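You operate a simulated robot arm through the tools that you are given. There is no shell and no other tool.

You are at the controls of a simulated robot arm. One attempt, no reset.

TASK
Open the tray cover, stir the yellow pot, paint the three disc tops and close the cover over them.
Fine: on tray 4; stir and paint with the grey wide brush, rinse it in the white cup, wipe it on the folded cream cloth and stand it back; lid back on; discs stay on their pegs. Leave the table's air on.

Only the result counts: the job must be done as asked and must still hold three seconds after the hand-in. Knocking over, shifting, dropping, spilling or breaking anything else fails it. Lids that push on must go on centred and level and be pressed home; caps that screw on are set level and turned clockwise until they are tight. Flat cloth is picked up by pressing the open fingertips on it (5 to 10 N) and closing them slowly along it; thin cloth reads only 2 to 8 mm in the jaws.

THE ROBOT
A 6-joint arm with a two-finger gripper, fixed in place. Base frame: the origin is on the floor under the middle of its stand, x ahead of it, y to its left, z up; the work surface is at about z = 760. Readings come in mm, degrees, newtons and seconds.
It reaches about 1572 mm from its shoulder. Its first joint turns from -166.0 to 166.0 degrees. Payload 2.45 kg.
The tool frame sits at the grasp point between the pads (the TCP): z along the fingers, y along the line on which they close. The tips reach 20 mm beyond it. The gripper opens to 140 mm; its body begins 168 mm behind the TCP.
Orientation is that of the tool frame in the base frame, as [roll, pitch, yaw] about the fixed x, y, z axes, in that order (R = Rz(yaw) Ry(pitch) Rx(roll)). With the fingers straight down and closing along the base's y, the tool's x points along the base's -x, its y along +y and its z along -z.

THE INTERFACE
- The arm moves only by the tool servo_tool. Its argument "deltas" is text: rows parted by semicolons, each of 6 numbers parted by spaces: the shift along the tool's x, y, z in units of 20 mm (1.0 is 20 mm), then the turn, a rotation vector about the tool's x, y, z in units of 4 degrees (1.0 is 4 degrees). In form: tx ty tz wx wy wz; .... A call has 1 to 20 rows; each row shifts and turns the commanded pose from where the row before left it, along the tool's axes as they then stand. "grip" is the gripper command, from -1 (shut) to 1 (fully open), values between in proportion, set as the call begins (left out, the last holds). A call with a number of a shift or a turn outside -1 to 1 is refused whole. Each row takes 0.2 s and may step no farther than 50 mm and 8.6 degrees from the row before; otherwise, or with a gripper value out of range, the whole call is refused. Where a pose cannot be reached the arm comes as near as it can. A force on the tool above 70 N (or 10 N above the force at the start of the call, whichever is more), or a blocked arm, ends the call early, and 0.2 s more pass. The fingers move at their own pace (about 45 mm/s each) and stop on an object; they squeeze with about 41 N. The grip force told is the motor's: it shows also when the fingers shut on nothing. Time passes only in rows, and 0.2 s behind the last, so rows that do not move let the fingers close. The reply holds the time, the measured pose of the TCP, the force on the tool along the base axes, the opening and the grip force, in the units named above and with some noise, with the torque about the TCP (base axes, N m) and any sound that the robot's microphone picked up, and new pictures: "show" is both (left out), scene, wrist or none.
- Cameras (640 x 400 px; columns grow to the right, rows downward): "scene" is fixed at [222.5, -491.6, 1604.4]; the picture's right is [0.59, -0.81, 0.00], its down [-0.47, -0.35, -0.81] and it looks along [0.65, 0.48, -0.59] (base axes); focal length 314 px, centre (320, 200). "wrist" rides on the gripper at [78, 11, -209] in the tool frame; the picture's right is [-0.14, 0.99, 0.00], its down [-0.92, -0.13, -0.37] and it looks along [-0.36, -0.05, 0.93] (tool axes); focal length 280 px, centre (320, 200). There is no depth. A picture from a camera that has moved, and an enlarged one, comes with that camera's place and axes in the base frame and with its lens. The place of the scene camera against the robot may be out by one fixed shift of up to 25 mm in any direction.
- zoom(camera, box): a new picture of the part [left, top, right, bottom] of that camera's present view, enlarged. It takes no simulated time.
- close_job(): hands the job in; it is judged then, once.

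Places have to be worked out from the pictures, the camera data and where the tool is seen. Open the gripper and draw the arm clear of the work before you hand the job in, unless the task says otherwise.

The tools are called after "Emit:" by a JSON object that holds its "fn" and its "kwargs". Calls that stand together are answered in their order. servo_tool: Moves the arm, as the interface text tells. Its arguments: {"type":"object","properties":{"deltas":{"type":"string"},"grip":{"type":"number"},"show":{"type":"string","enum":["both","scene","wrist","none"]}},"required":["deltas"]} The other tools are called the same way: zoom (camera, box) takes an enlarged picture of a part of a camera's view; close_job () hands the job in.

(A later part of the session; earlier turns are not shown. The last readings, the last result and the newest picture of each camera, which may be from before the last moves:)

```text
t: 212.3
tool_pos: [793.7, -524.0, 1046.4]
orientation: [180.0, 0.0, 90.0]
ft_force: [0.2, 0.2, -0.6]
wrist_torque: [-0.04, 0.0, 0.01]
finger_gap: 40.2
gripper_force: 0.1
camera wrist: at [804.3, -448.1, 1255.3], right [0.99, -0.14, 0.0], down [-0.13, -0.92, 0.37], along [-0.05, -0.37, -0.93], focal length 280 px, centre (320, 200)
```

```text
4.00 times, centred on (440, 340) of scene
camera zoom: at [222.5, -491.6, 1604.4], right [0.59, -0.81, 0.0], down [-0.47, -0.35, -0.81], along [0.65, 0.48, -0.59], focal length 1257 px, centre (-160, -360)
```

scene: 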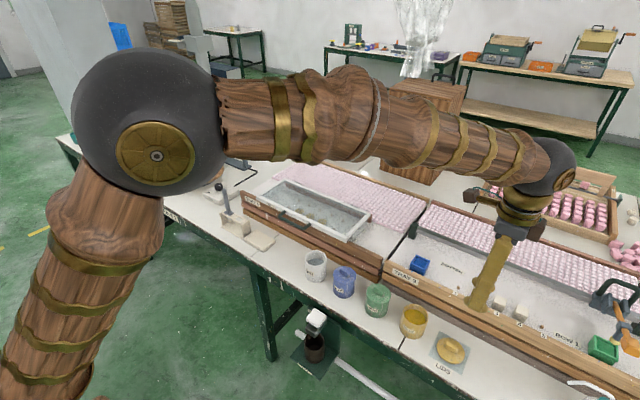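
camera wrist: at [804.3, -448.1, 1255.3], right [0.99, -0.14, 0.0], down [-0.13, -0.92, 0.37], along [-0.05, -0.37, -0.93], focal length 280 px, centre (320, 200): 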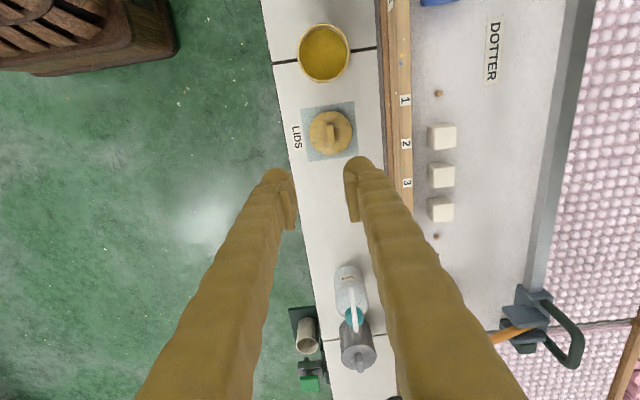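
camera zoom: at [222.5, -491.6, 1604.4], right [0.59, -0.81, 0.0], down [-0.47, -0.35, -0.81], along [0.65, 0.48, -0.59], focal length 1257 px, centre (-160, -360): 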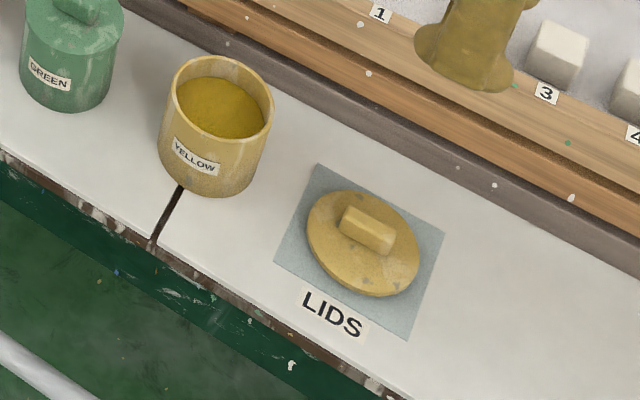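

The lid is at about (812, −518), its knob bar along y, thin in x, so my x-closing grip fits. I move over it and descend to z≈850.

Emit:
{"fn": "servo_tool", "kwargs": {"deltas": "0.29 0.925 0 0 0 0;0 0 1 0 0 0;0 0 1 0 0 0;0 0 1 0 0 0;0 0 1 0 0 0;0 0 1 0 0 0;0 0 1 0 0 0;0 0 1 0 0 0;0 0 1 0 0 0;0 0 1 0 0 0;0 0 0.8 0 0 0;0 0 0 0 0 0;0 0 0 0 0 0", "show": "both"}}

Emit:
{"fn": "zoom", "kwargs": {"camera": "wrist", "box": [240, 100, 420, 280]}}

Emit:
{"fn": "zoom", "kwargs": {"camera": "scene", "box": [390, 290, 490, 390]}}

```text
t: 215.1
tool_pos: [811.7, -517.6, 849.1]
orientation: [-180.0, 0.0, 90.1]
ft_force: [0.5, -0.6, 0.4]
wrist_torque: [0.02, -0.03, -0.01]
finger_gap: 39.9
gripper_force: 0.1
camera wrist: at [822.4, -441.2, 1058.9], right [0.99, -0.14, 0.0], down [-0.13, -0.92, 0.37], along [-0.05, -0.37, -0.93], focal length 280 px, centre (320, 200)
```

scene: 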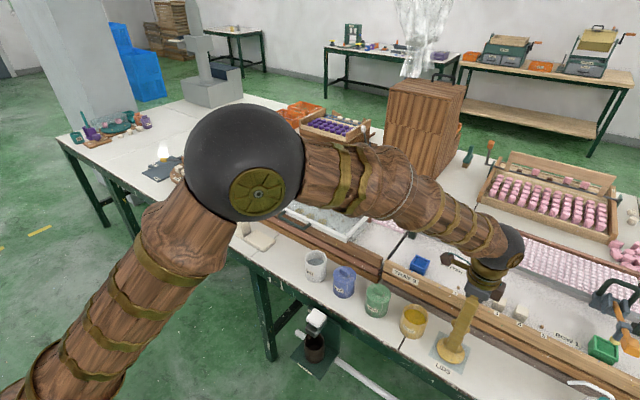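
wrist: 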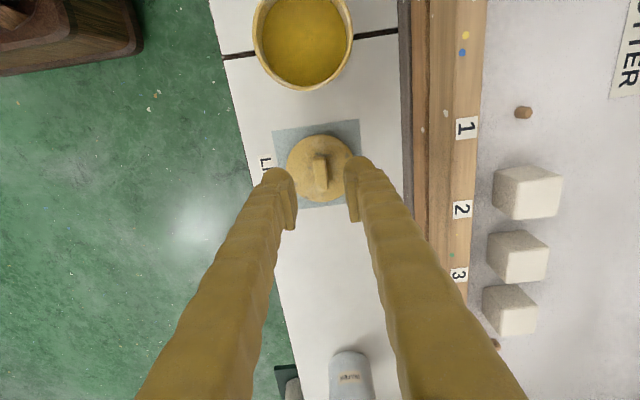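

```text
2.22 times, centred on (330, 190) of wrist
camera zoom: at [822.4, -441.2, 1058.9], right [0.99, -0.14, 0.0], down [-0.13, -0.92, 0.37], along [-0.05, -0.37, -0.93], focal length 623 px, centre (298, 222)
```

zoom: 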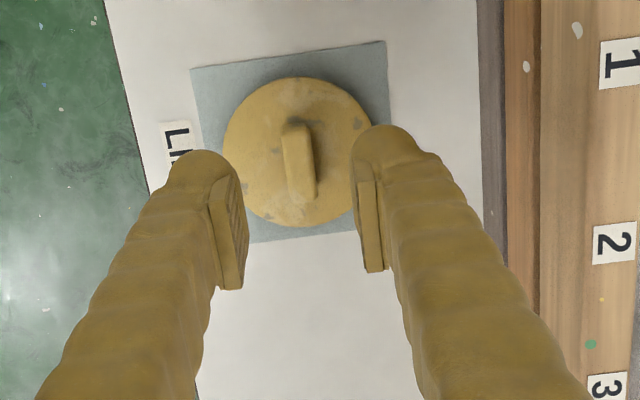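

```text
4.00 times, centred on (440, 340) of scene
camera zoom: at [222.5, -491.6, 1604.4], right [0.59, -0.81, 0.0], down [-0.47, -0.35, -0.81], along [0.65, 0.48, -0.59], focal length 1257 px, centre (-160, -360)
```

zoom: 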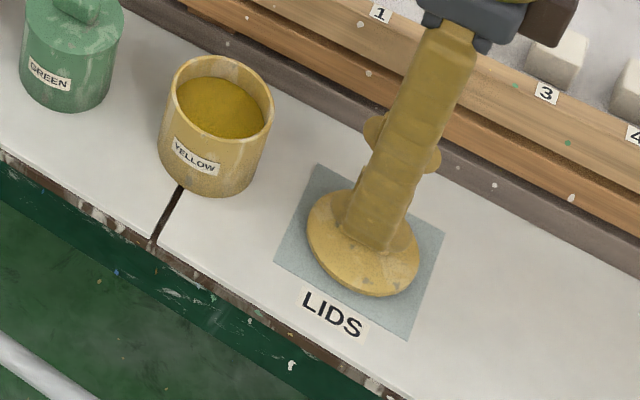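

Centered on the knob. I descend to z≈805, then feel gently for the lid's disc with the open tips.

Emit:
{"fn": "servo_tool", "kwargs": {"deltas": "0.02 0.03 0.8 0 0 0;0 0 0.7 0 0 0;0 0 0.7 0 0 0;0 0 0 0 0 0", "show": "both"}}

Emit:
{"fn": "zoom", "kwargs": {"camera": "wrist", "box": [240, 100, 420, 280]}}

Emit:
{"fn": "zoom", "kwargs": {"camera": "scene", "box": [420, 320, 480, 380]}}

```text
t: 216.1
tool_pos: [812.7, -515.0, 804.7]
orientation: [-179.9, 0.0, 90.0]
ft_force: [0.7, -0.3, -0.3]
wrist_torque: [-0.01, 0.01, -0.01]
finger_gap: 40.3
gripper_force: 0.2
camera wrist: at [823.3, -439.2, 1014.5], right [0.99, -0.14, 0.0], down [-0.13, -0.92, 0.37], along [-0.05, -0.37, -0.93], focal length 280 px, centre (320, 200)
```

scene: 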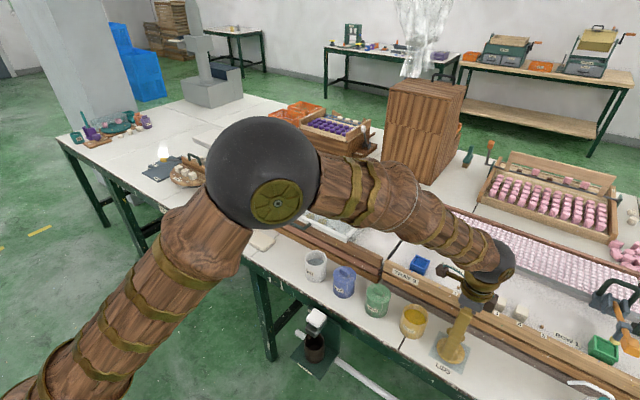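
wrist: 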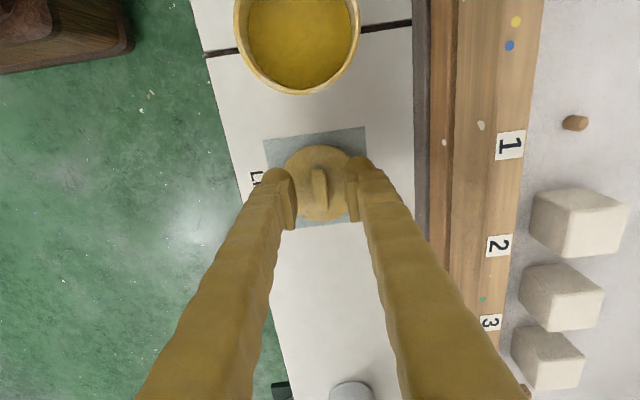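

```text
2.22 times, centred on (330, 190) of wrist
camera zoom: at [823.3, -439.2, 1014.5], right [0.99, -0.14, 0.0], down [-0.13, -0.92, 0.37], along [-0.05, -0.37, -0.93], focal length 623 px, centre (298, 222)
```

zoom: 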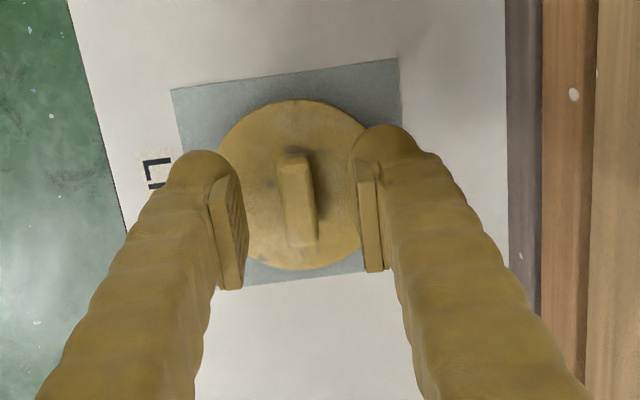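

```text
6.67 times, centred on (450, 350) of scene
camera zoom: at [222.5, -491.6, 1604.4], right [0.59, -0.81, 0.0], down [-0.47, -0.35, -0.81], along [0.65, 0.48, -0.59], focal length 2096 px, centre (-547, -800)
```

zoom: 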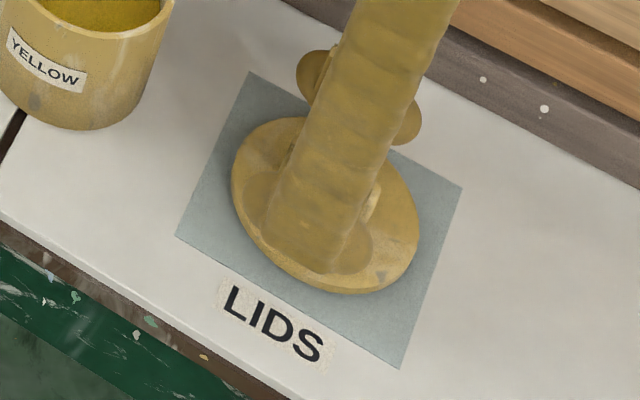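

I shift 2.5 mm in y and step down slowly to find the disc.

Emit:
{"fn": "servo_tool", "kwargs": {"deltas": "-0.12 0 0.15 0 0 0;0 0 0.15 0 0 0;0 0 0 0 0 0", "show": "none"}}

Emit:
{"fn": "servo_tool", "kwargs": {"deltas": "0 0 0.1 0 0 0;0 0 0.1 0 0 0;0 0 0 0 0 0", "show": "none"}}

```text
t: 216.9
tool_pos: [812.3, -518.7, 799.8]
orientation: [-180.0, 0.0, 90.0]
ft_force: [-0.1, -0.3, 0.1]
wrist_torque: [0.01, -0.01, 0.03]
finger_gap: 39.9
gripper_force: 0.1
```

```text
t: 217.7
tool_pos: [812.0, -519.7, 794.9]
orientation: [179.9, 0.0, 89.9]
ft_force: [0.1, -0.6, 0.4]
wrist_torque: [-0.01, 0.01, 0.01]
finger_gap: 39.5
gripper_force: 0.0
```

Emit:
{"fn": "servo_tool", "kwargs": {"deltas": "0.05 0 0.1 0 0 0;0 0 0 0 0 0", "show": "none"}}

Emit:
{"fn": "zoom", "kwargs": {"camera": "scene", "box": [420, 320, 480, 380]}}

Emit:
{"fn": "zoom", "kwargs": {"camera": "wrist", "box": [260, 120, 380, 240]}}

```text
t: 218.3
tool_pos: [812.1, -517.8, 794.6]
orientation: [180.0, 0.0, 90.0]
ft_force: [0.0, -0.2, 0.1]
wrist_torque: [0.01, -0.02, 0.05]
finger_gap: 40.1
gripper_force: 0.0
```

```text
6.67 times, centred on (450, 350) of scene
camera zoom: at [222.5, -491.6, 1604.4], right [0.59, -0.81, 0.0], down [-0.47, -0.35, -0.81], along [0.65, 0.48, -0.59], focal length 2096 px, centre (-547, -800)
```

zoom: 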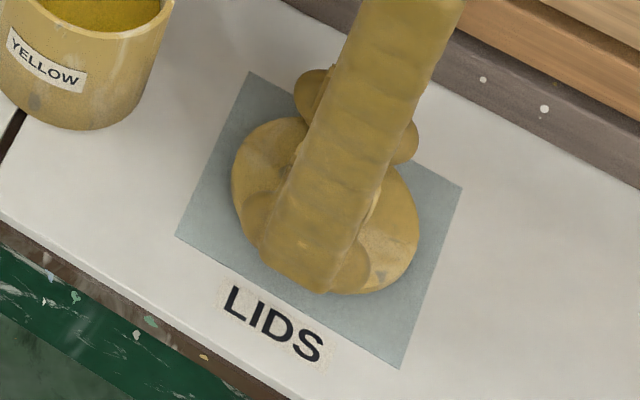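

```text
3.33 times, centred on (320, 180) of wrist
camera zoom: at [822.4, -441.3, 1003.2], right [0.99, -0.14, 0.0], down [-0.13, -0.92, 0.37], along [-0.05, -0.37, -0.93], focal length 935 px, centre (320, 267)
```

zoom: 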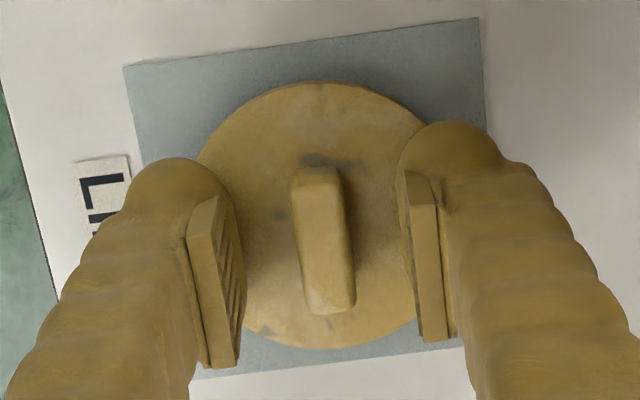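

No contact yet; the tips are near the disc and already straddle the knob. One more small step.

Emit:
{"fn": "servo_tool", "kwargs": {"deltas": "0 0 0.1 0 0 0;0 0 0 0 0 0", "show": "none"}}

Emit:
{"fn": "servo_tool", "kwargs": {"deltas": "0 0 0.1 0 0 0;0 0 0 0 0 0", "show": "none"}}

```text
t: 218.9
tool_pos: [812.1, -518.5, 792.6]
orientation: [179.9, 0.0, 89.9]
ft_force: [-0.8, -0.2, -0.2]
wrist_torque: [0.0, 0.02, 0.05]
finger_gap: 39.8
gripper_force: 0.1
```

```text
t: 219.5
tool_pos: [812.9, -518.1, 791.5]
orientation: [-180.0, -0.1, 90.0]
ft_force: [-2.5, -0.7, 6.8]
wrist_torque: [0.02, 0.09, 0.03]
finger_gap: 39.7
gripper_force: 0.1
```

Touched the disc (tips at z≈771). I raise 2 mm and close on the knob.

Emit:
{"fn": "servo_tool", "kwargs": {"deltas": "0 0 -0.1 0 0 0;0 0 0 0 0 0", "show": "none"}}

Emit:
{"fn": "servo_tool", "kwargs": {"deltas": "0 0 0 0 0 0;0 0 0 0 0 0;0 0 0 0 0 0", "grip": -1, "show": "wrist"}}

Emit:
{"fn": "zoom", "kwargs": {"camera": "wrist", "box": [260, 120, 380, 240]}}

```text
t: 220.1
tool_pos: [811.2, -519.6, 792.7]
orientation: [180.0, 0.0, 90.0]
ft_force: [0.1, 0.0, -0.3]
wrist_torque: [0.01, 0.01, 0.01]
finger_gap: 39.8
gripper_force: 0.2
```

```text
t: 220.9
tool_pos: [811.7, -519.2, 792.3]
orientation: [180.0, 0.0, 90.0]
ft_force: [0.1, -0.4, 0.2]
wrist_torque: [0.02, -0.03, 0.0]
finger_gap: 11.4
gripper_force: 32.5
camera wrist: at [822.5, -442.1, 1002.1], right [0.99, -0.14, 0.0], down [-0.13, -0.92, 0.37], along [-0.05, -0.37, -0.93], focal length 280 px, centre (320, 200)
```

wrist: 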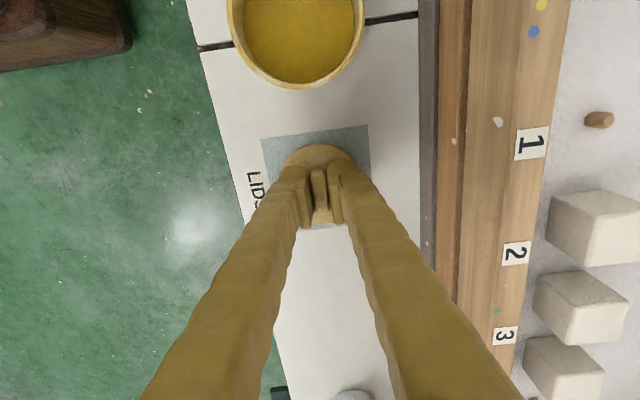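

```text
3.33 times, centred on (320, 180) of wrist
camera zoom: at [822.5, -442.1, 1002.1], right [0.99, -0.14, 0.0], down [-0.13, -0.92, 0.37], along [-0.05, -0.37, -0.93], focal length 935 px, centre (320, 267)
```

zoom: 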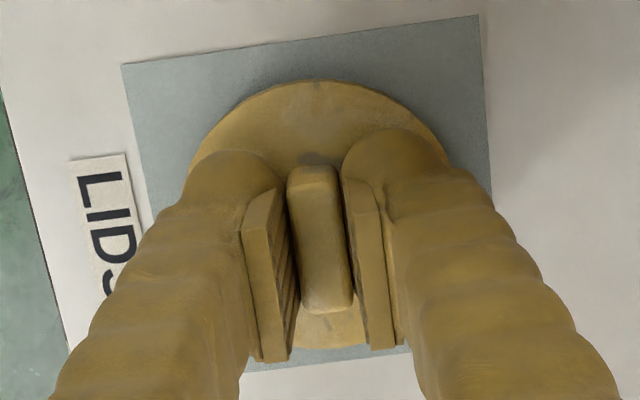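

The knob is gripped (11.4 mm), with the lid centered within 1 mm of the TCP. I lift it and move part way toward the pot to measure the rim.

Emit:
{"fn": "servo_tool", "kwargs": {"deltas": "0 0 -0.3 0 0 0;0 0 -0.6 0 0 0;0 0 -0.9 0 0 0;0 0 -1 0 0 0;0 0 -1 0 0 0;0 0 -1 0 0 0;0 0 -1 0 0 0;0 0 -1 0 0 0;0.8 0 0 0 0 0;0.8 0 0 0 0 0;0.8 0 0 0 0 0;0 0 0 0 0 0;0 0 0 0 0 0", "show": "both"}}

Emit:
{"fn": "zoom", "kwargs": {"camera": "wrist", "box": [230, 30, 410, 210]}}

Emit:
{"fn": "zoom", "kwargs": {"camera": "scene", "box": [390, 270, 490, 380]}}

```text
t: 223.7
tool_pos: [812.6, -468.7, 927.4]
orientation: [180.0, 0.1, 90.0]
ft_force: [-0.3, 0.3, -0.1]
wrist_torque: [-0.02, 0.0, -0.03]
finger_gap: 0.0
gripper_force: 29.1
camera wrist: at [823.4, -392.1, 1136.9], right [0.99, -0.14, 0.0], down [-0.13, -0.92, 0.37], along [-0.05, -0.37, -0.93], focal length 280 px, centre (320, 200)
```

scene: 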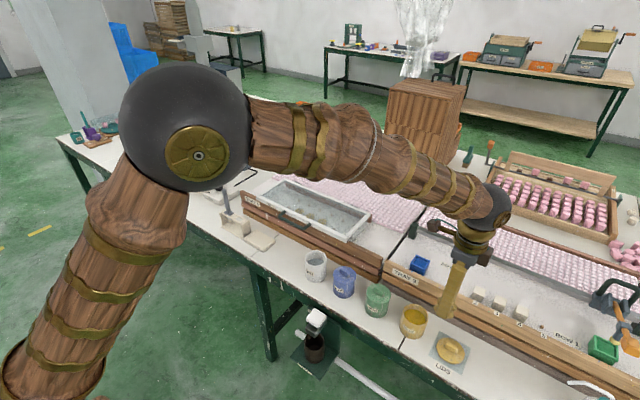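
wrist: 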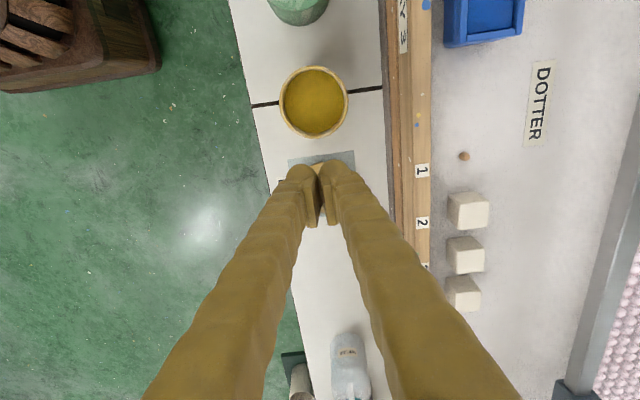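

```text
2.22 times, centred on (320, 120) of wrist
camera zoom: at [823.4, -392.1, 1136.9], right [0.99, -0.14, 0.0], down [-0.13, -0.92, 0.37], along [-0.05, -0.37, -0.93], focal length 623 px, centre (320, 378)
```

zoom: 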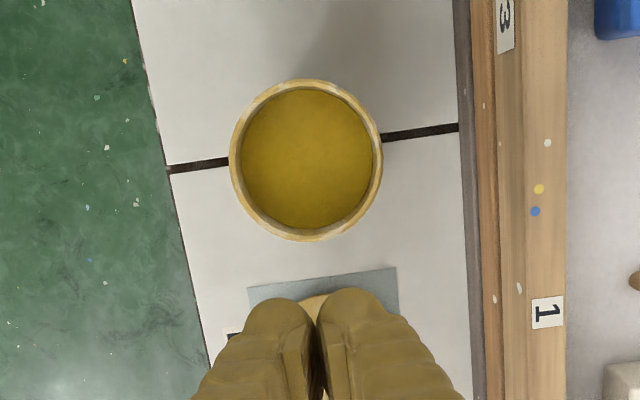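

```text
3.64 times, centred on (440, 325) of scene
camera zoom: at [222.5, -491.6, 1604.4], right [0.59, -0.81, 0.0], down [-0.47, -0.35, -0.81], along [0.65, 0.48, -0.59], focal length 1143 px, centre (-116, -254)
```

zoom: 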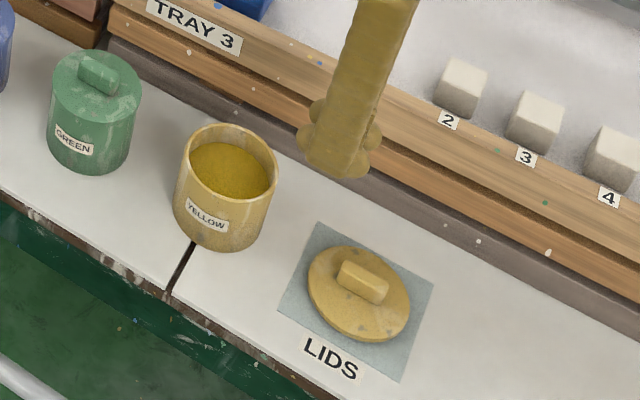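

The lid slipped out of the grip and is still on its mat. Usefully, the pot rim now measures center (815.3, −404.6), z≈834, 70 mm across. I reopen and return over the lid.

Emit:
{"fn": "servo_tool", "kwargs": {"deltas": "-0.85 0 0 0 0 0;-0.85 0 0 0 0 0;-0.85 0 0 0 0 0;0 0 0.8 0 0 0;0 0 0.8 0 0 0;0 0 0.8 0 0 0;0 0 0.8 0 0 0;0 0 0.8 0 0 0;0 0 0 0 0 0;0 0 0 0 0 0", "grip": -0.43, "show": "both"}}

Emit:
{"fn": "zoom", "kwargs": {"camera": "wrist", "box": [260, 100, 380, 240]}}

Emit:
{"fn": "zoom", "kwargs": {"camera": "scene", "box": [420, 320, 480, 380]}}

```text
t: 225.9
tool_pos: [812.5, -520.3, 849.4]
orientation: [180.0, 0.0, 90.0]
ft_force: [0.3, 1.0, -0.4]
wrist_torque: [0.01, 0.0, -0.01]
finger_gap: 40.1
gripper_force: 0.0
camera wrist: at [823.1, -444.1, 1057.9], right [0.99, -0.14, 0.0], down [-0.13, -0.92, 0.37], along [-0.05, -0.37, -0.93], focal length 280 px, centre (320, 200)
```

scene: 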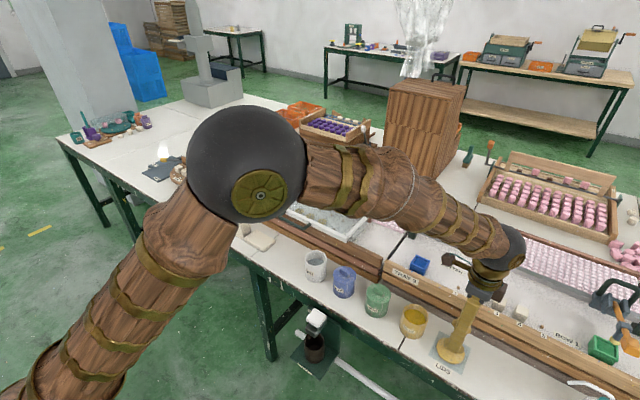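
wrist: 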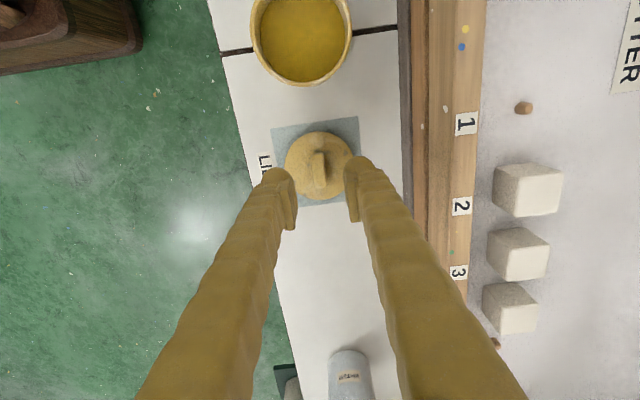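

```text
2.86 times, centred on (320, 170) of wrist
camera zoom: at [823.1, -444.1, 1057.9], right [0.99, -0.14, 0.0], down [-0.13, -0.92, 0.37], along [-0.05, -0.37, -0.93], focal length 801 px, centre (320, 286)
```

zoom: 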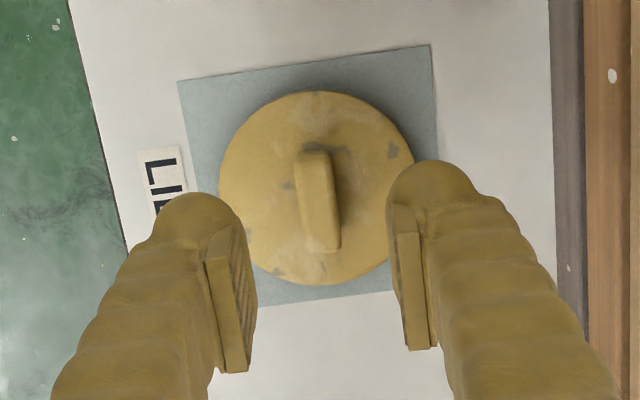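

```text
6.67 times, centred on (450, 350) of scene
camera zoom: at [222.5, -491.6, 1604.4], right [0.59, -0.81, 0.0], down [-0.47, -0.35, -0.81], along [0.65, 0.48, -0.59], focal length 2096 px, centre (-547, -800)
```

zoom: 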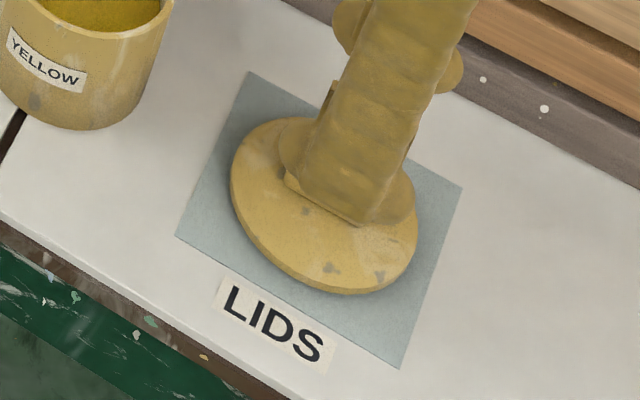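

The lid hasn't moved (center (811.5, −519)). I go down again right to disc contact for a deeper bite on the knob.

Emit:
{"fn": "servo_tool", "kwargs": {"deltas": "0 -0.03 0.9 0 0 0;0 0 0.9 0 0 0;0 0 0.8 0 0 0;0 0 0 0 0 0", "show": "none"}}

Emit:
{"fn": "servo_tool", "kwargs": {"deltas": "0.03 0 0.1 0 0 0;0 0 0.1 0 0 0;0 0 0 0 0 0", "show": "none"}}

```text
t: 226.9
tool_pos: [811.5, -522.6, 794.3]
orientation: [-180.0, 0.1, 90.0]
ft_force: [0.2, 0.5, 0.7]
wrist_torque: [0.02, -0.01, 0.02]
finger_gap: 40.0
gripper_force: 0.0
```

```text
t: 227.7
tool_pos: [810.5, -521.3, 791.1]
orientation: [179.9, 0.0, 90.1]
ft_force: [-0.9, -0.1, 0.5]
wrist_torque: [0.04, 0.0, 0.02]
finger_gap: 39.9
gripper_force: 0.1
```

Emit:
{"fn": "servo_tool", "kwargs": {"deltas": "0.08 0.04 0.04 0 0 0;0 0 0 0 0 0", "show": "none"}}

```text
t: 228.3
tool_pos: [811.8, -518.8, 791.1]
orientation: [-180.0, 0.0, 90.0]
ft_force: [-0.2, -1.0, 0.2]
wrist_torque: [-0.02, -0.05, -0.02]
finger_gap: 39.9
gripper_force: 0.0
```

Emit:
{"fn": "servo_tool", "kwargs": {"deltas": "0 0 0 0 0 0;0 0 0 0 0 0;0 0 0 0 0 0;0 0 0 0 0 0;0 0 0 0 0 0", "grip": -1, "show": "wrist"}}

Emit:
{"fn": "zoom", "kwargs": {"camera": "wrist", "box": [260, 120, 380, 240]}}

```text
t: 229.5
tool_pos: [812.5, -517.8, 791.1]
orientation: [-180.0, 0.0, 90.0]
ft_force: [-0.4, 0.2, 0.5]
wrist_torque: [0.02, -0.03, -0.01]
finger_gap: 11.0
gripper_force: 38.5
camera wrist: at [823.1, -442.2, 1000.8], right [0.99, -0.14, 0.0], down [-0.13, -0.92, 0.37], along [-0.05, -0.37, -0.93], focal length 280 px, centre (320, 200)
```

wrist: 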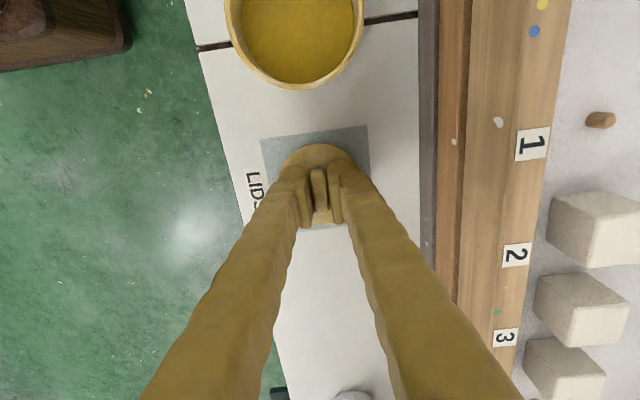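

```text
3.33 times, centred on (320, 180) of wrist
camera zoom: at [823.1, -442.2, 1000.8], right [0.99, -0.14, 0.0], down [-0.13, -0.92, 0.37], along [-0.05, -0.37, -0.93], focal length 935 px, centre (320, 267)
```

zoom: 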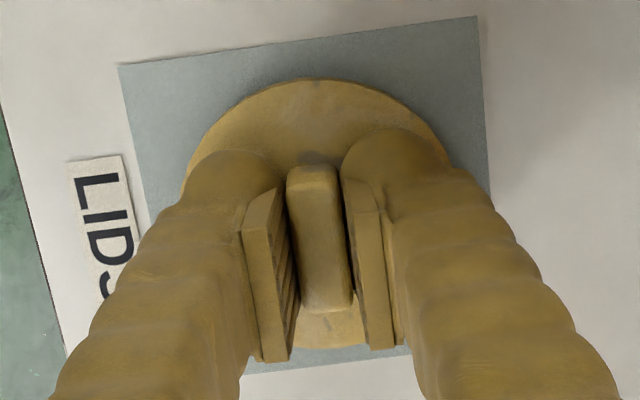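

Full grip (38.5 N). I lift just 3 mm and check that the grip holds.

Emit:
{"fn": "servo_tool", "kwargs": {"deltas": "0 0 -0.05 0 0 0;0 0 -0.05 0 0 0;0 0 -0.05 0 0 0;0 0 0 0 0 0", "show": "wrist"}}

Emit:
{"fn": "zoom", "kwargs": {"camera": "scene", "box": [420, 320, 480, 380]}}

```text
t: 230.5
tool_pos: [812.4, -519.9, 795.3]
orientation: [-180.0, -0.1, 90.0]
ft_force: [-0.1, 0.4, 0.2]
wrist_torque: [0.01, 0.01, -0.02]
finger_gap: 11.2
gripper_force: 38.7
camera wrist: at [822.5, -442.9, 1004.3], right [0.99, -0.14, 0.0], down [-0.13, -0.92, 0.37], along [-0.05, -0.37, -0.93], focal length 280 px, centre (320, 200)
```

wrist: 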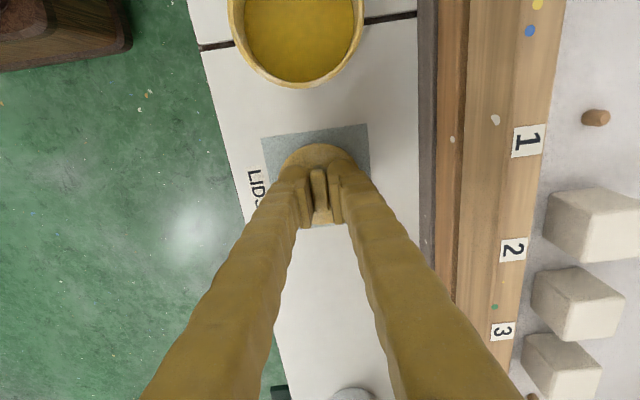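

```text
6.67 times, centred on (450, 350) of scene
camera zoom: at [222.5, -491.6, 1604.4], right [0.59, -0.81, 0.0], down [-0.47, -0.35, -0.81], along [0.65, 0.48, -0.59], focal length 2096 px, centre (-547, -800)
```

zoom: 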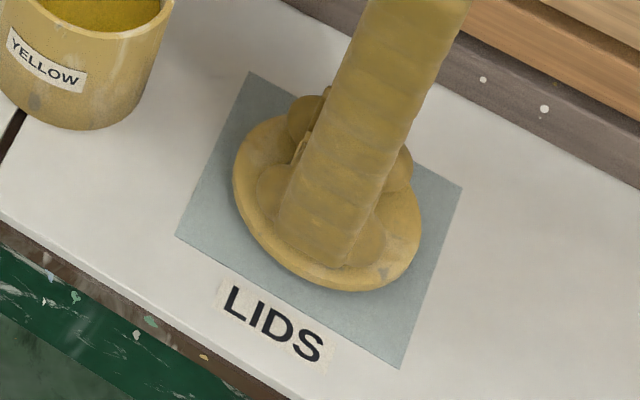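

The lid is coming up with the fingers. I continue lifting slowly.

Emit:
{"fn": "servo_tool", "kwargs": {"deltas": "0 0 -0.1 0 0 0;0 0 -0.15 0 0 0;0 0 -0.2 0 0 0;0 0 -0.25 0 0 0;0 0 -0.3 0 0 0;0 0 -0.35 0 0 0;0 0 -0.4 0 0 0;0 0 0 0 0 0", "show": "wrist"}}

Emit:
{"fn": "zoom", "kwargs": {"camera": "scene", "box": [400, 290, 490, 380]}}

```text
t: 232.3
tool_pos: [812.0, -519.1, 828.5]
orientation: [180.0, 0.0, 90.1]
ft_force: [-0.4, 0.3, 0.4]
wrist_torque: [-0.02, -0.02, 0.01]
finger_gap: 10.8
gripper_force: 38.3
camera wrist: at [822.4, -442.6, 1037.5], right [0.99, -0.14, 0.0], down [-0.13, -0.92, 0.37], along [-0.05, -0.37, -0.93], focal length 280 px, centre (320, 200)
```

wrist: 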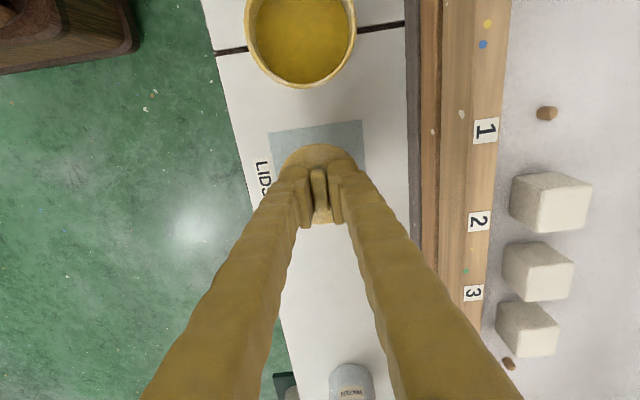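

```text
4.44 times, centred on (445, 335) of scene
camera zoom: at [222.5, -491.6, 1604.4], right [0.59, -0.81, 0.0], down [-0.47, -0.35, -0.81], along [0.65, 0.48, -0.59], focal length 1397 px, centre (-236, -400)
```

zoom: 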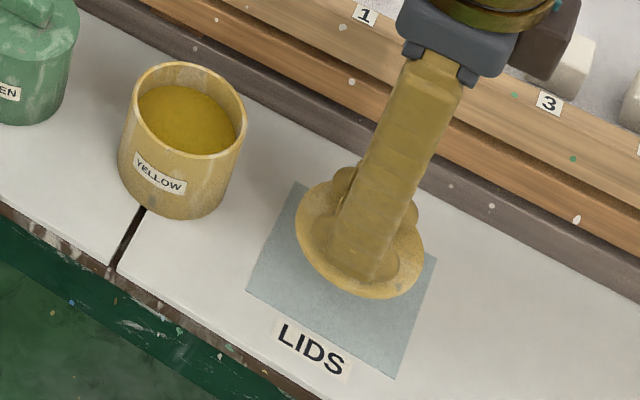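

The lid is held. I keep lifting gently to clear the pot rim.

Emit:
{"fn": "servo_tool", "kwargs": {"deltas": "0 0 -0.4 0 0 0;0 0 -0.4 0 0 0;0 0 -0.4 0 0 0;0 0 -0.4 0 0 0;0 0 -0.4 0 0 0;0 0 -0.4 0 0 0;0 0 -0.4 0 0 0;0 0 -0.4 0 0 0;0 0 -0.3 0 0 0;0 0 -0.1 0 0 0;0 0 0 0 0 0", "show": "both"}}

Emit:
{"fn": "zoom", "kwargs": {"camera": "wrist", "box": [260, 120, 380, 240]}}

Emit:
{"fn": "zoom", "kwargs": {"camera": "scene", "box": [400, 270, 490, 380]}}

```text
t: 234.7
tool_pos: [810.1, -518.3, 903.1]
orientation: [180.0, -0.1, 90.0]
ft_force: [0.7, -0.2, -1.0]
wrist_torque: [-0.01, 0.0, -0.01]
finger_gap: 11.0
gripper_force: 38.4
camera wrist: at [821.5, -441.5, 1111.6], right [0.99, -0.14, 0.0], down [-0.13, -0.92, 0.37], along [-0.05, -0.37, -0.93], focal length 280 px, centre (320, 200)
```

scene: 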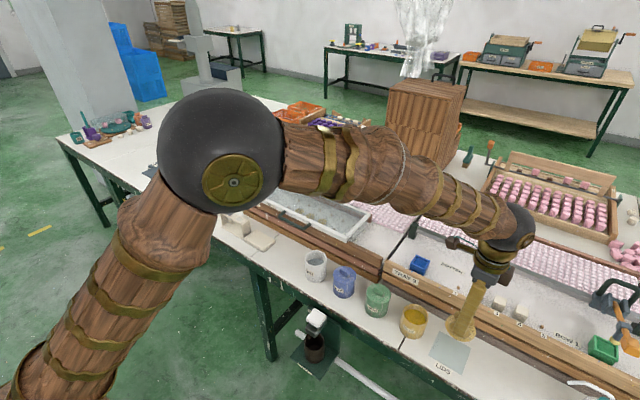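
wrist: 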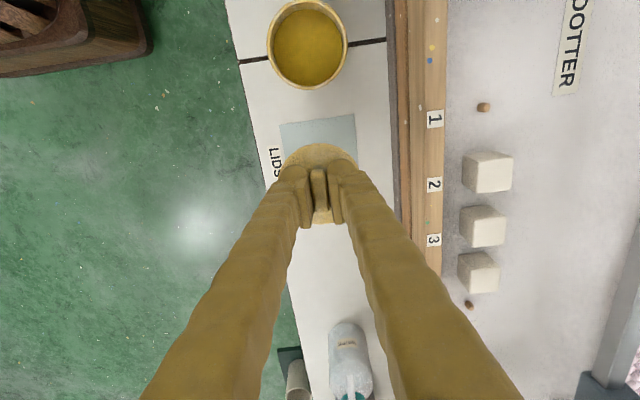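

```text
3.33 times, centred on (320, 180) of wrist
camera zoom: at [821.5, -441.5, 1111.6], right [0.99, -0.14, 0.0], down [-0.13, -0.92, 0.37], along [-0.05, -0.37, -0.93], focal length 935 px, centre (320, 267)
```

zoom: 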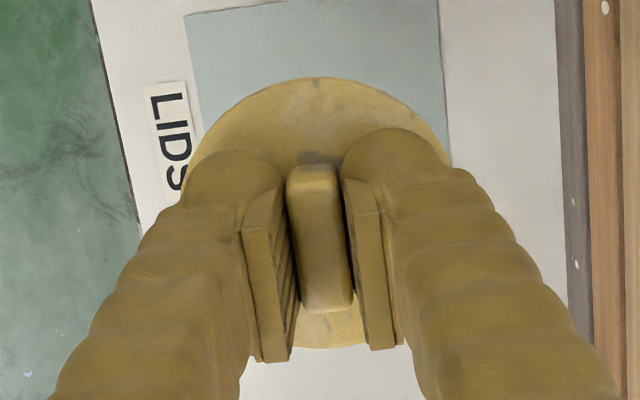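

```text
3.64 times, centred on (445, 325) of scene
camera zoom: at [222.5, -491.6, 1604.4], right [0.59, -0.81, 0.0], down [-0.47, -0.35, -0.81], along [0.65, 0.48, -0.59], focal length 1143 px, centre (-134, -254)
```

zoom: 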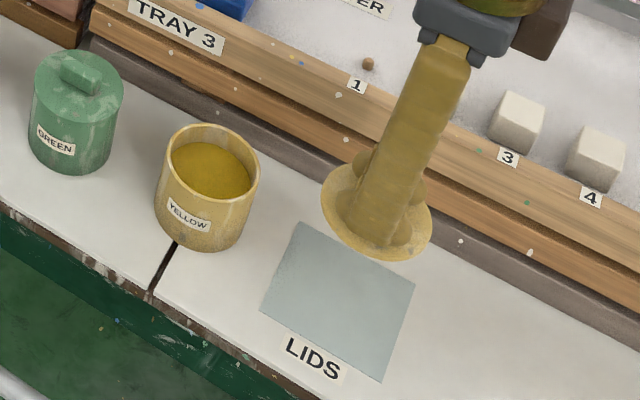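

The lid is held level, its center within 0.5 mm of the TCP. I move it over the pot center (815.5, −404.8).

Emit:
{"fn": "servo_tool", "kwargs": {"deltas": "0.5 0.03 0 0 0 0;0.7 0.035 0 0 0 0;0.7 0.035 0 0 0 0;0.7 0.035 0 0 0 0;0.7 0.035 0 0 0 0;0.7 0.035 0 0 0 0;0.7 0.035 0 0 0 0;0.6 0.035 0 0 0 0;0.37 0.01 0 0 0 0;0 0 0 0 0 0;0 0 0 0 0 0", "show": "both"}}

Emit:
{"fn": "zoom", "kwargs": {"camera": "scene", "box": [370, 260, 470, 360]}}

Emit:
{"fn": "zoom", "kwargs": {"camera": "wrist", "box": [260, 120, 380, 240]}}

```text
t: 237.1
tool_pos: [815.7, -405.1, 902.8]
orientation: [180.0, 0.0, 90.1]
ft_force: [-0.6, -0.4, -0.7]
wrist_torque: [0.04, -0.01, -0.05]
finger_gap: 10.9
gripper_force: 38.1
camera wrist: at [826.4, -327.8, 1111.3], right [0.99, -0.14, 0.0], down [-0.13, -0.92, 0.37], along [-0.05, -0.37, -0.93], focal length 280 px, centre (320, 200)
```

scene: 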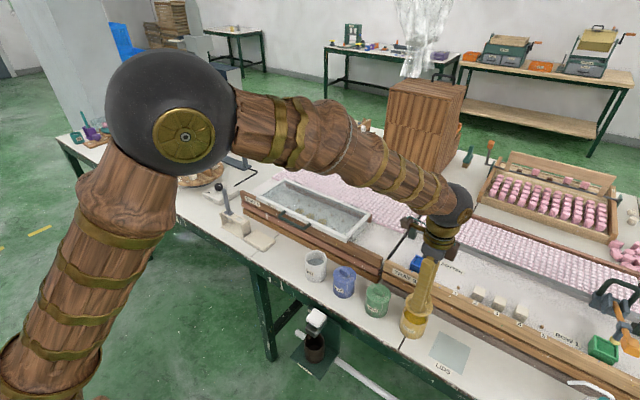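
wrist: 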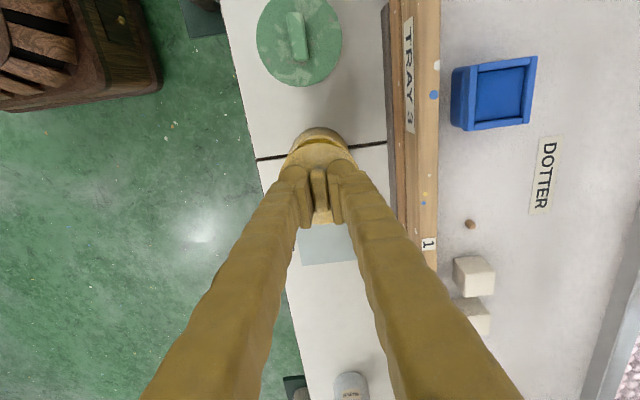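

```text
4.00 times, centred on (420, 310) of scene
camera zoom: at [222.5, -491.6, 1604.4], right [0.59, -0.81, 0.0], down [-0.47, -0.35, -0.81], along [0.65, 0.48, -0.59], focal length 1257 px, centre (-80, -240)
```

zoom: 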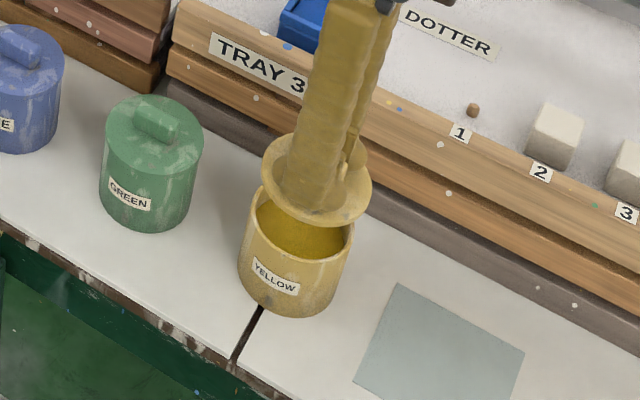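

```text
3.33 times, centred on (320, 180) of wrist
camera zoom: at [826.4, -327.8, 1111.3], right [0.99, -0.14, 0.0], down [-0.13, -0.92, 0.37], along [-0.05, -0.37, -0.93], focal length 935 px, centre (320, 267)
```

zoom: 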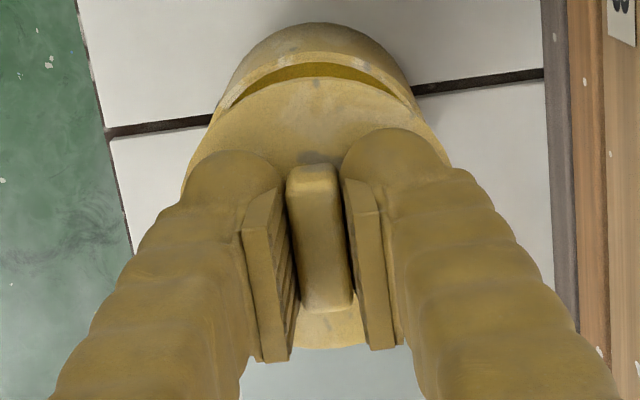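

Lid and pot line up within a millimeter (rim +y edge at −369, lid edge at −368). I lower toward the rim, then in small steps.

Emit:
{"fn": "servo_tool", "kwargs": {"deltas": "0 0 0.4 0 0 0;0 0 0.4 0 0 0;0 0 0.4 0 0 0;0 0 0.4 0 0 0;0 0 0.1 0 0 0;0 0 0 0 0 0", "show": "none"}}

Emit:
{"fn": "zoom", "kwargs": {"camera": "scene", "box": [370, 260, 470, 360]}}

Emit:
{"fn": "zoom", "kwargs": {"camera": "wrist", "box": [260, 120, 380, 240]}}

```text
t: 238.5
tool_pos: [817.2, -404.8, 866.1]
orientation: [-180.0, 0.0, 89.9]
ft_force: [-0.1, 0.5, -0.8]
wrist_torque: [-0.02, 0.03, 0.0]
finger_gap: 11.1
gripper_force: 38.5
```

```text
4.00 times, centred on (420, 310) of scene
camera zoom: at [222.5, -491.6, 1604.4], right [0.59, -0.81, 0.0], down [-0.47, -0.35, -0.81], along [0.65, 0.48, -0.59], focal length 1257 px, centre (-80, -240)
```

zoom: 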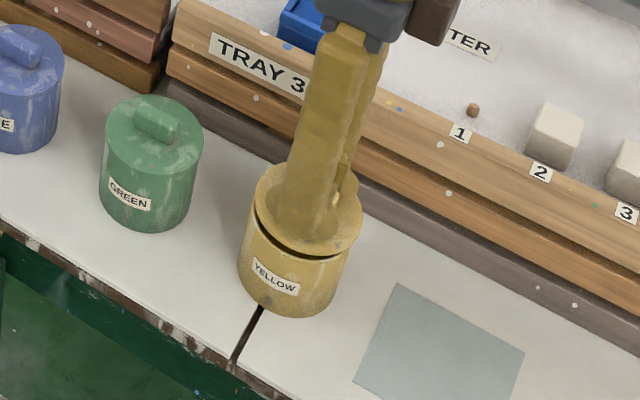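

```text
3.33 times, centred on (320, 180) of wrist
camera zoom: at [828.1, -328.2, 1076.5], right [0.99, -0.14, 0.0], down [-0.13, -0.92, 0.37], along [-0.05, -0.37, -0.93], focal length 935 px, centre (320, 267)
```

zoom: 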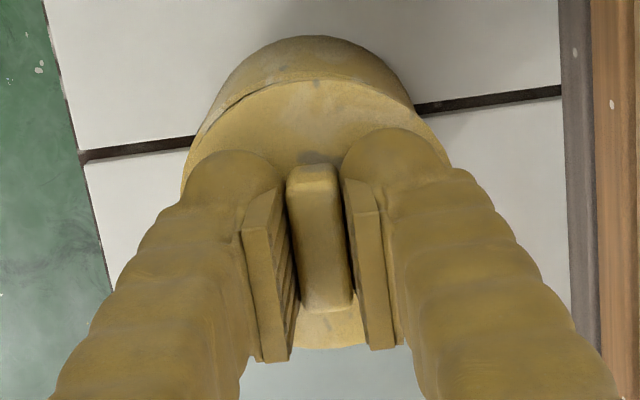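

In the scene view the lid seems a few mm to the right of the rim. I zoom in more before going down.

Emit:
{"fn": "zoom", "kwargs": {"camera": "scene", "box": [390, 290, 440, 345]}}

Emit:
{"fn": "zoom", "kwargs": {"camera": "wrist", "box": [270, 120, 370, 190]}}

```text
7.27 times, centred on (415, 318) of scene
camera zoom: at [222.5, -491.6, 1604.4], right [0.59, -0.81, 0.0], down [-0.47, -0.35, -0.81], along [0.65, 0.48, -0.59], focal length 2286 px, centre (-371, -654)
```

zoom: 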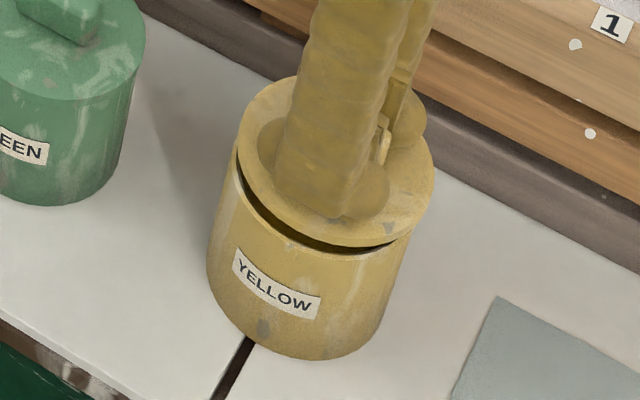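

```text
5.71 times, centred on (320, 155) of wrist
camera zoom: at [828.1, -328.2, 1076.5], right [0.99, -0.14, 0.0], down [-0.13, -0.92, 0.37], along [-0.05, -0.37, -0.93], focal length 1602 px, centre (320, 457)
```

zoom: 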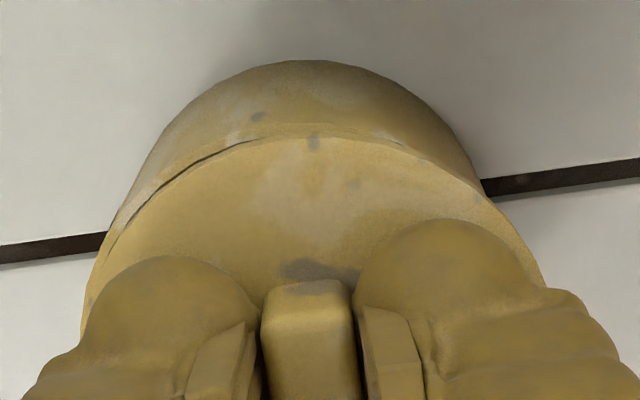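

Accounting for parallax, the lid is about 2.3 mm too far +x and 1 mm too far −y. I correct that and recheck.

Emit:
{"fn": "servo_tool", "kwargs": {"deltas": "0.05 -0.115 0 0 0 0;0 0 0 0 0 0;0 0 0 0 0 0", "show": "none"}}

Emit:
{"fn": "zoom", "kwargs": {"camera": "scene", "box": [390, 290, 440, 345]}}

Emit:
{"fn": "zoom", "kwargs": {"camera": "wrist", "box": [270, 120, 370, 190]}}

```text
t: 239.3
tool_pos: [814.8, -404.1, 868.5]
orientation: [179.9, 0.0, 90.0]
ft_force: [-0.2, 0.0, 0.1]
wrist_torque: [0.01, -0.03, 0.04]
finger_gap: 10.9
gripper_force: 37.7
```

```text
7.27 times, centred on (415, 318) of scene
camera zoom: at [222.5, -491.6, 1604.4], right [0.59, -0.81, 0.0], down [-0.47, -0.35, -0.81], along [0.65, 0.48, -0.59], focal length 2286 px, centre (-371, -654)
```

zoom: 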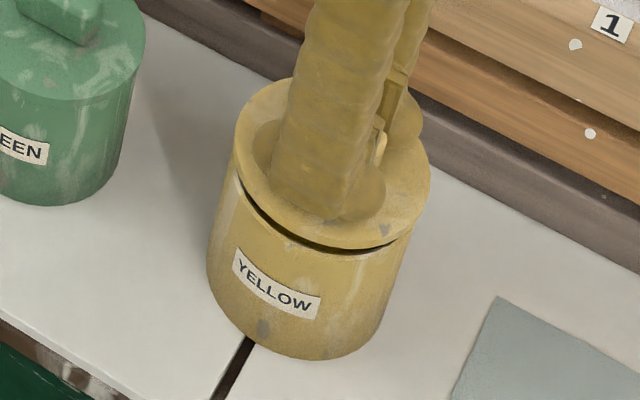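

```text
5.71 times, centred on (320, 155) of wrist
camera zoom: at [825.8, -327.4, 1077.4], right [0.99, -0.14, 0.0], down [-0.13, -0.92, 0.37], along [-0.05, -0.37, -0.93], focal length 1602 px, centre (320, 457)
```

zoom: 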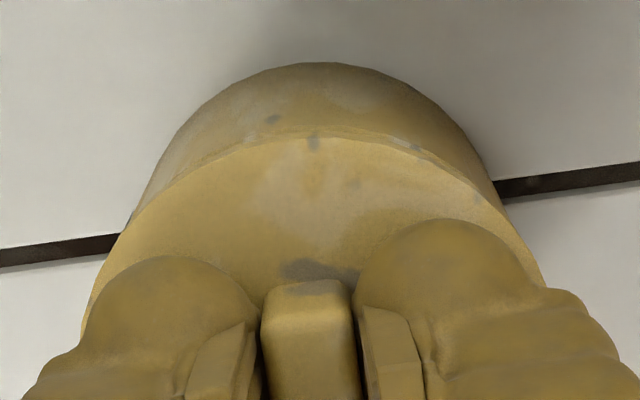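

Now concentric within about 1 mm. I lower in 2 mm steps, watching for contact.

Emit:
{"fn": "servo_tool", "kwargs": {"deltas": "0.03 0 0.1 0 0 0;0 0 0 0 0 0", "show": "none"}}

Emit:
{"fn": "servo_tool", "kwargs": {"deltas": "0 0 0.1 0 0 0;0 0 0 0 0 0", "show": "none"}}

Emit:
{"fn": "servo_tool", "kwargs": {"deltas": "0 0 0.1 0 0 0;0 0 0 0 0 0", "show": "none"}}

```text
t: 239.9
tool_pos: [814.0, -404.5, 865.5]
orientation: [-180.0, 0.1, 90.0]
ft_force: [0.2, 0.2, -0.4]
wrist_torque: [0.02, 0.03, 0.02]
finger_gap: 11.0
gripper_force: 38.6
```

```text
t: 240.5
tool_pos: [814.5, -403.8, 864.7]
orientation: [179.9, 0.0, 90.0]
ft_force: [0.3, -1.4, 0.0]
wrist_torque: [-0.03, 0.02, 0.03]
finger_gap: 11.2
gripper_force: 38.0
```

```text
t: 241.1
tool_pos: [814.4, -403.7, 861.2]
orientation: [180.0, -0.1, 90.1]
ft_force: [0.2, 0.3, 0.1]
wrist_torque: [-0.01, 0.02, 0.02]
finger_gap: 11.0
gripper_force: 38.6
```

Emit:
{"fn": "servo_tool", "kwargs": {"deltas": "0 0 0.1 0 0 0;0 0 0 0 0 0", "show": "none"}}

Emit:
{"fn": "servo_tool", "kwargs": {"deltas": "0 0 0.1 0 0 0;0 0 0 0 0 0", "show": "none"}}

Emit:
{"fn": "zoom", "kwargs": {"camera": "scene", "box": [390, 290, 440, 345]}}

Emit:
{"fn": "zoom", "kwargs": {"camera": "wrist", "box": [270, 120, 370, 190]}}

```text
t: 241.7
tool_pos: [814.4, -404.7, 860.2]
orientation: [-179.9, 0.0, 90.0]
ft_force: [-0.2, 0.2, 0.9]
wrist_torque: [0.01, 0.02, 0.01]
finger_gap: 11.2
gripper_force: 38.0
```

```text
t: 242.3
tool_pos: [814.3, -404.4, 860.3]
orientation: [179.9, 0.0, 90.0]
ft_force: [3.1, 4.8, 21.7]
wrist_torque: [0.21, -0.03, -0.01]
finger_gap: 11.3
gripper_force: 38.3
heard: snap
```

```text
7.27 times, centred on (415, 318) of scene
camera zoom: at [222.5, -491.6, 1604.4], right [0.59, -0.81, 0.0], down [-0.47, -0.35, -0.81], along [0.65, 0.48, -0.59], focal length 2286 px, centre (-371, -654)
```

zoom: 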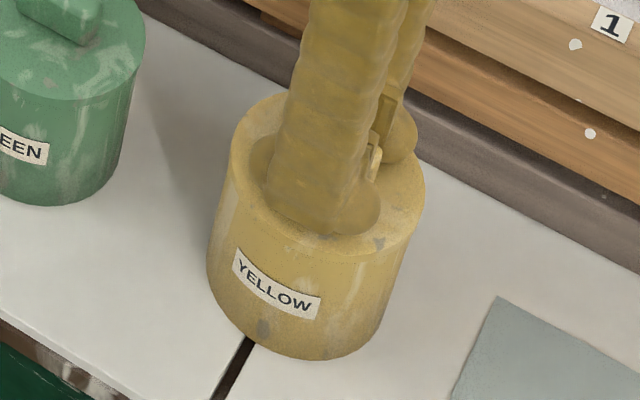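

```text
5.71 times, centred on (320, 155) of wrist
camera zoom: at [825.4, -327.1, 1068.0], right [0.99, -0.14, 0.0], down [-0.13, -0.92, 0.37], along [-0.05, -0.37, -0.93], focal length 1602 px, centre (320, 457)
```

zoom: 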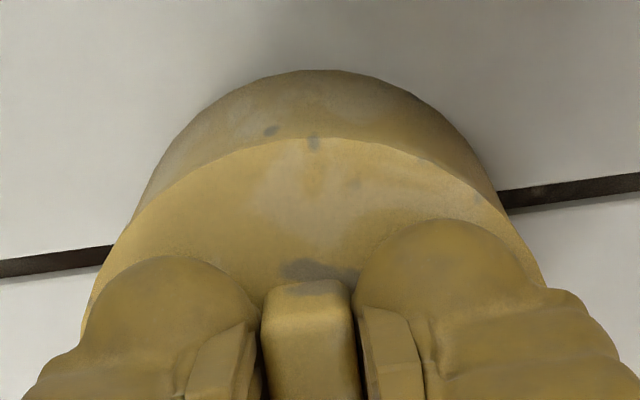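

A snap was heard at 22 N and the lid now sits flush. I press a touch more to be sure it is home, then relax.

Emit:
{"fn": "servo_tool", "kwargs": {"deltas": "0 0 0.06 0 0 0;0 0 0 0 0 0", "show": "none"}}

Emit:
{"fn": "servo_tool", "kwargs": {"deltas": "0 0 -0.08 0 0 0;0 0 -0.04 0 0 0;0 0 0 0 0 0", "show": "none"}}

```text
t: 242.9
tool_pos: [815.4, -403.8, 858.7]
orientation: [179.8, 0.1, 90.0]
ft_force: [-0.2, 6.9, 54.4]
wrist_torque: [0.18, 0.03, -0.01]
finger_gap: 11.1
gripper_force: 38.1
```

```text
t: 243.7
tool_pos: [815.2, -404.0, 858.6]
orientation: [179.9, 0.0, 90.0]
ft_force: [7.6, -6.8, 20.8]
wrist_torque: [-0.45, -0.19, 0.05]
finger_gap: 11.1
gripper_force: 38.7
```

Pressed to 54 N. I relieve the remaining load and open the fingers.

Emit:
{"fn": "servo_tool", "kwargs": {"deltas": "0 0 -0.06 0 0 0;0 0 0 0 0 0", "show": "none"}}

Emit:
{"fn": "servo_tool", "kwargs": {"deltas": "0 0 0 0 0 0;0 0 0 0 0 0;0 0 0 0 0 0", "grip": -0.5, "show": "none"}}

```text
t: 244.3
tool_pos: [813.4, -403.7, 859.4]
orientation: [180.0, -0.1, 90.0]
ft_force: [0.6, 0.5, -0.1]
wrist_torque: [-0.03, 0.0, 0.01]
finger_gap: 11.1
gripper_force: 38.0
heard: snap
```

```text
t: 245.1
tool_pos: [814.8, -403.9, 860.4]
orientation: [179.9, 0.0, 90.0]
ft_force: [0.1, -1.0, 0.2]
wrist_torque: [-0.01, -0.02, 0.02]
finger_gap: 34.8
gripper_force: 0.1
heard: snap
```

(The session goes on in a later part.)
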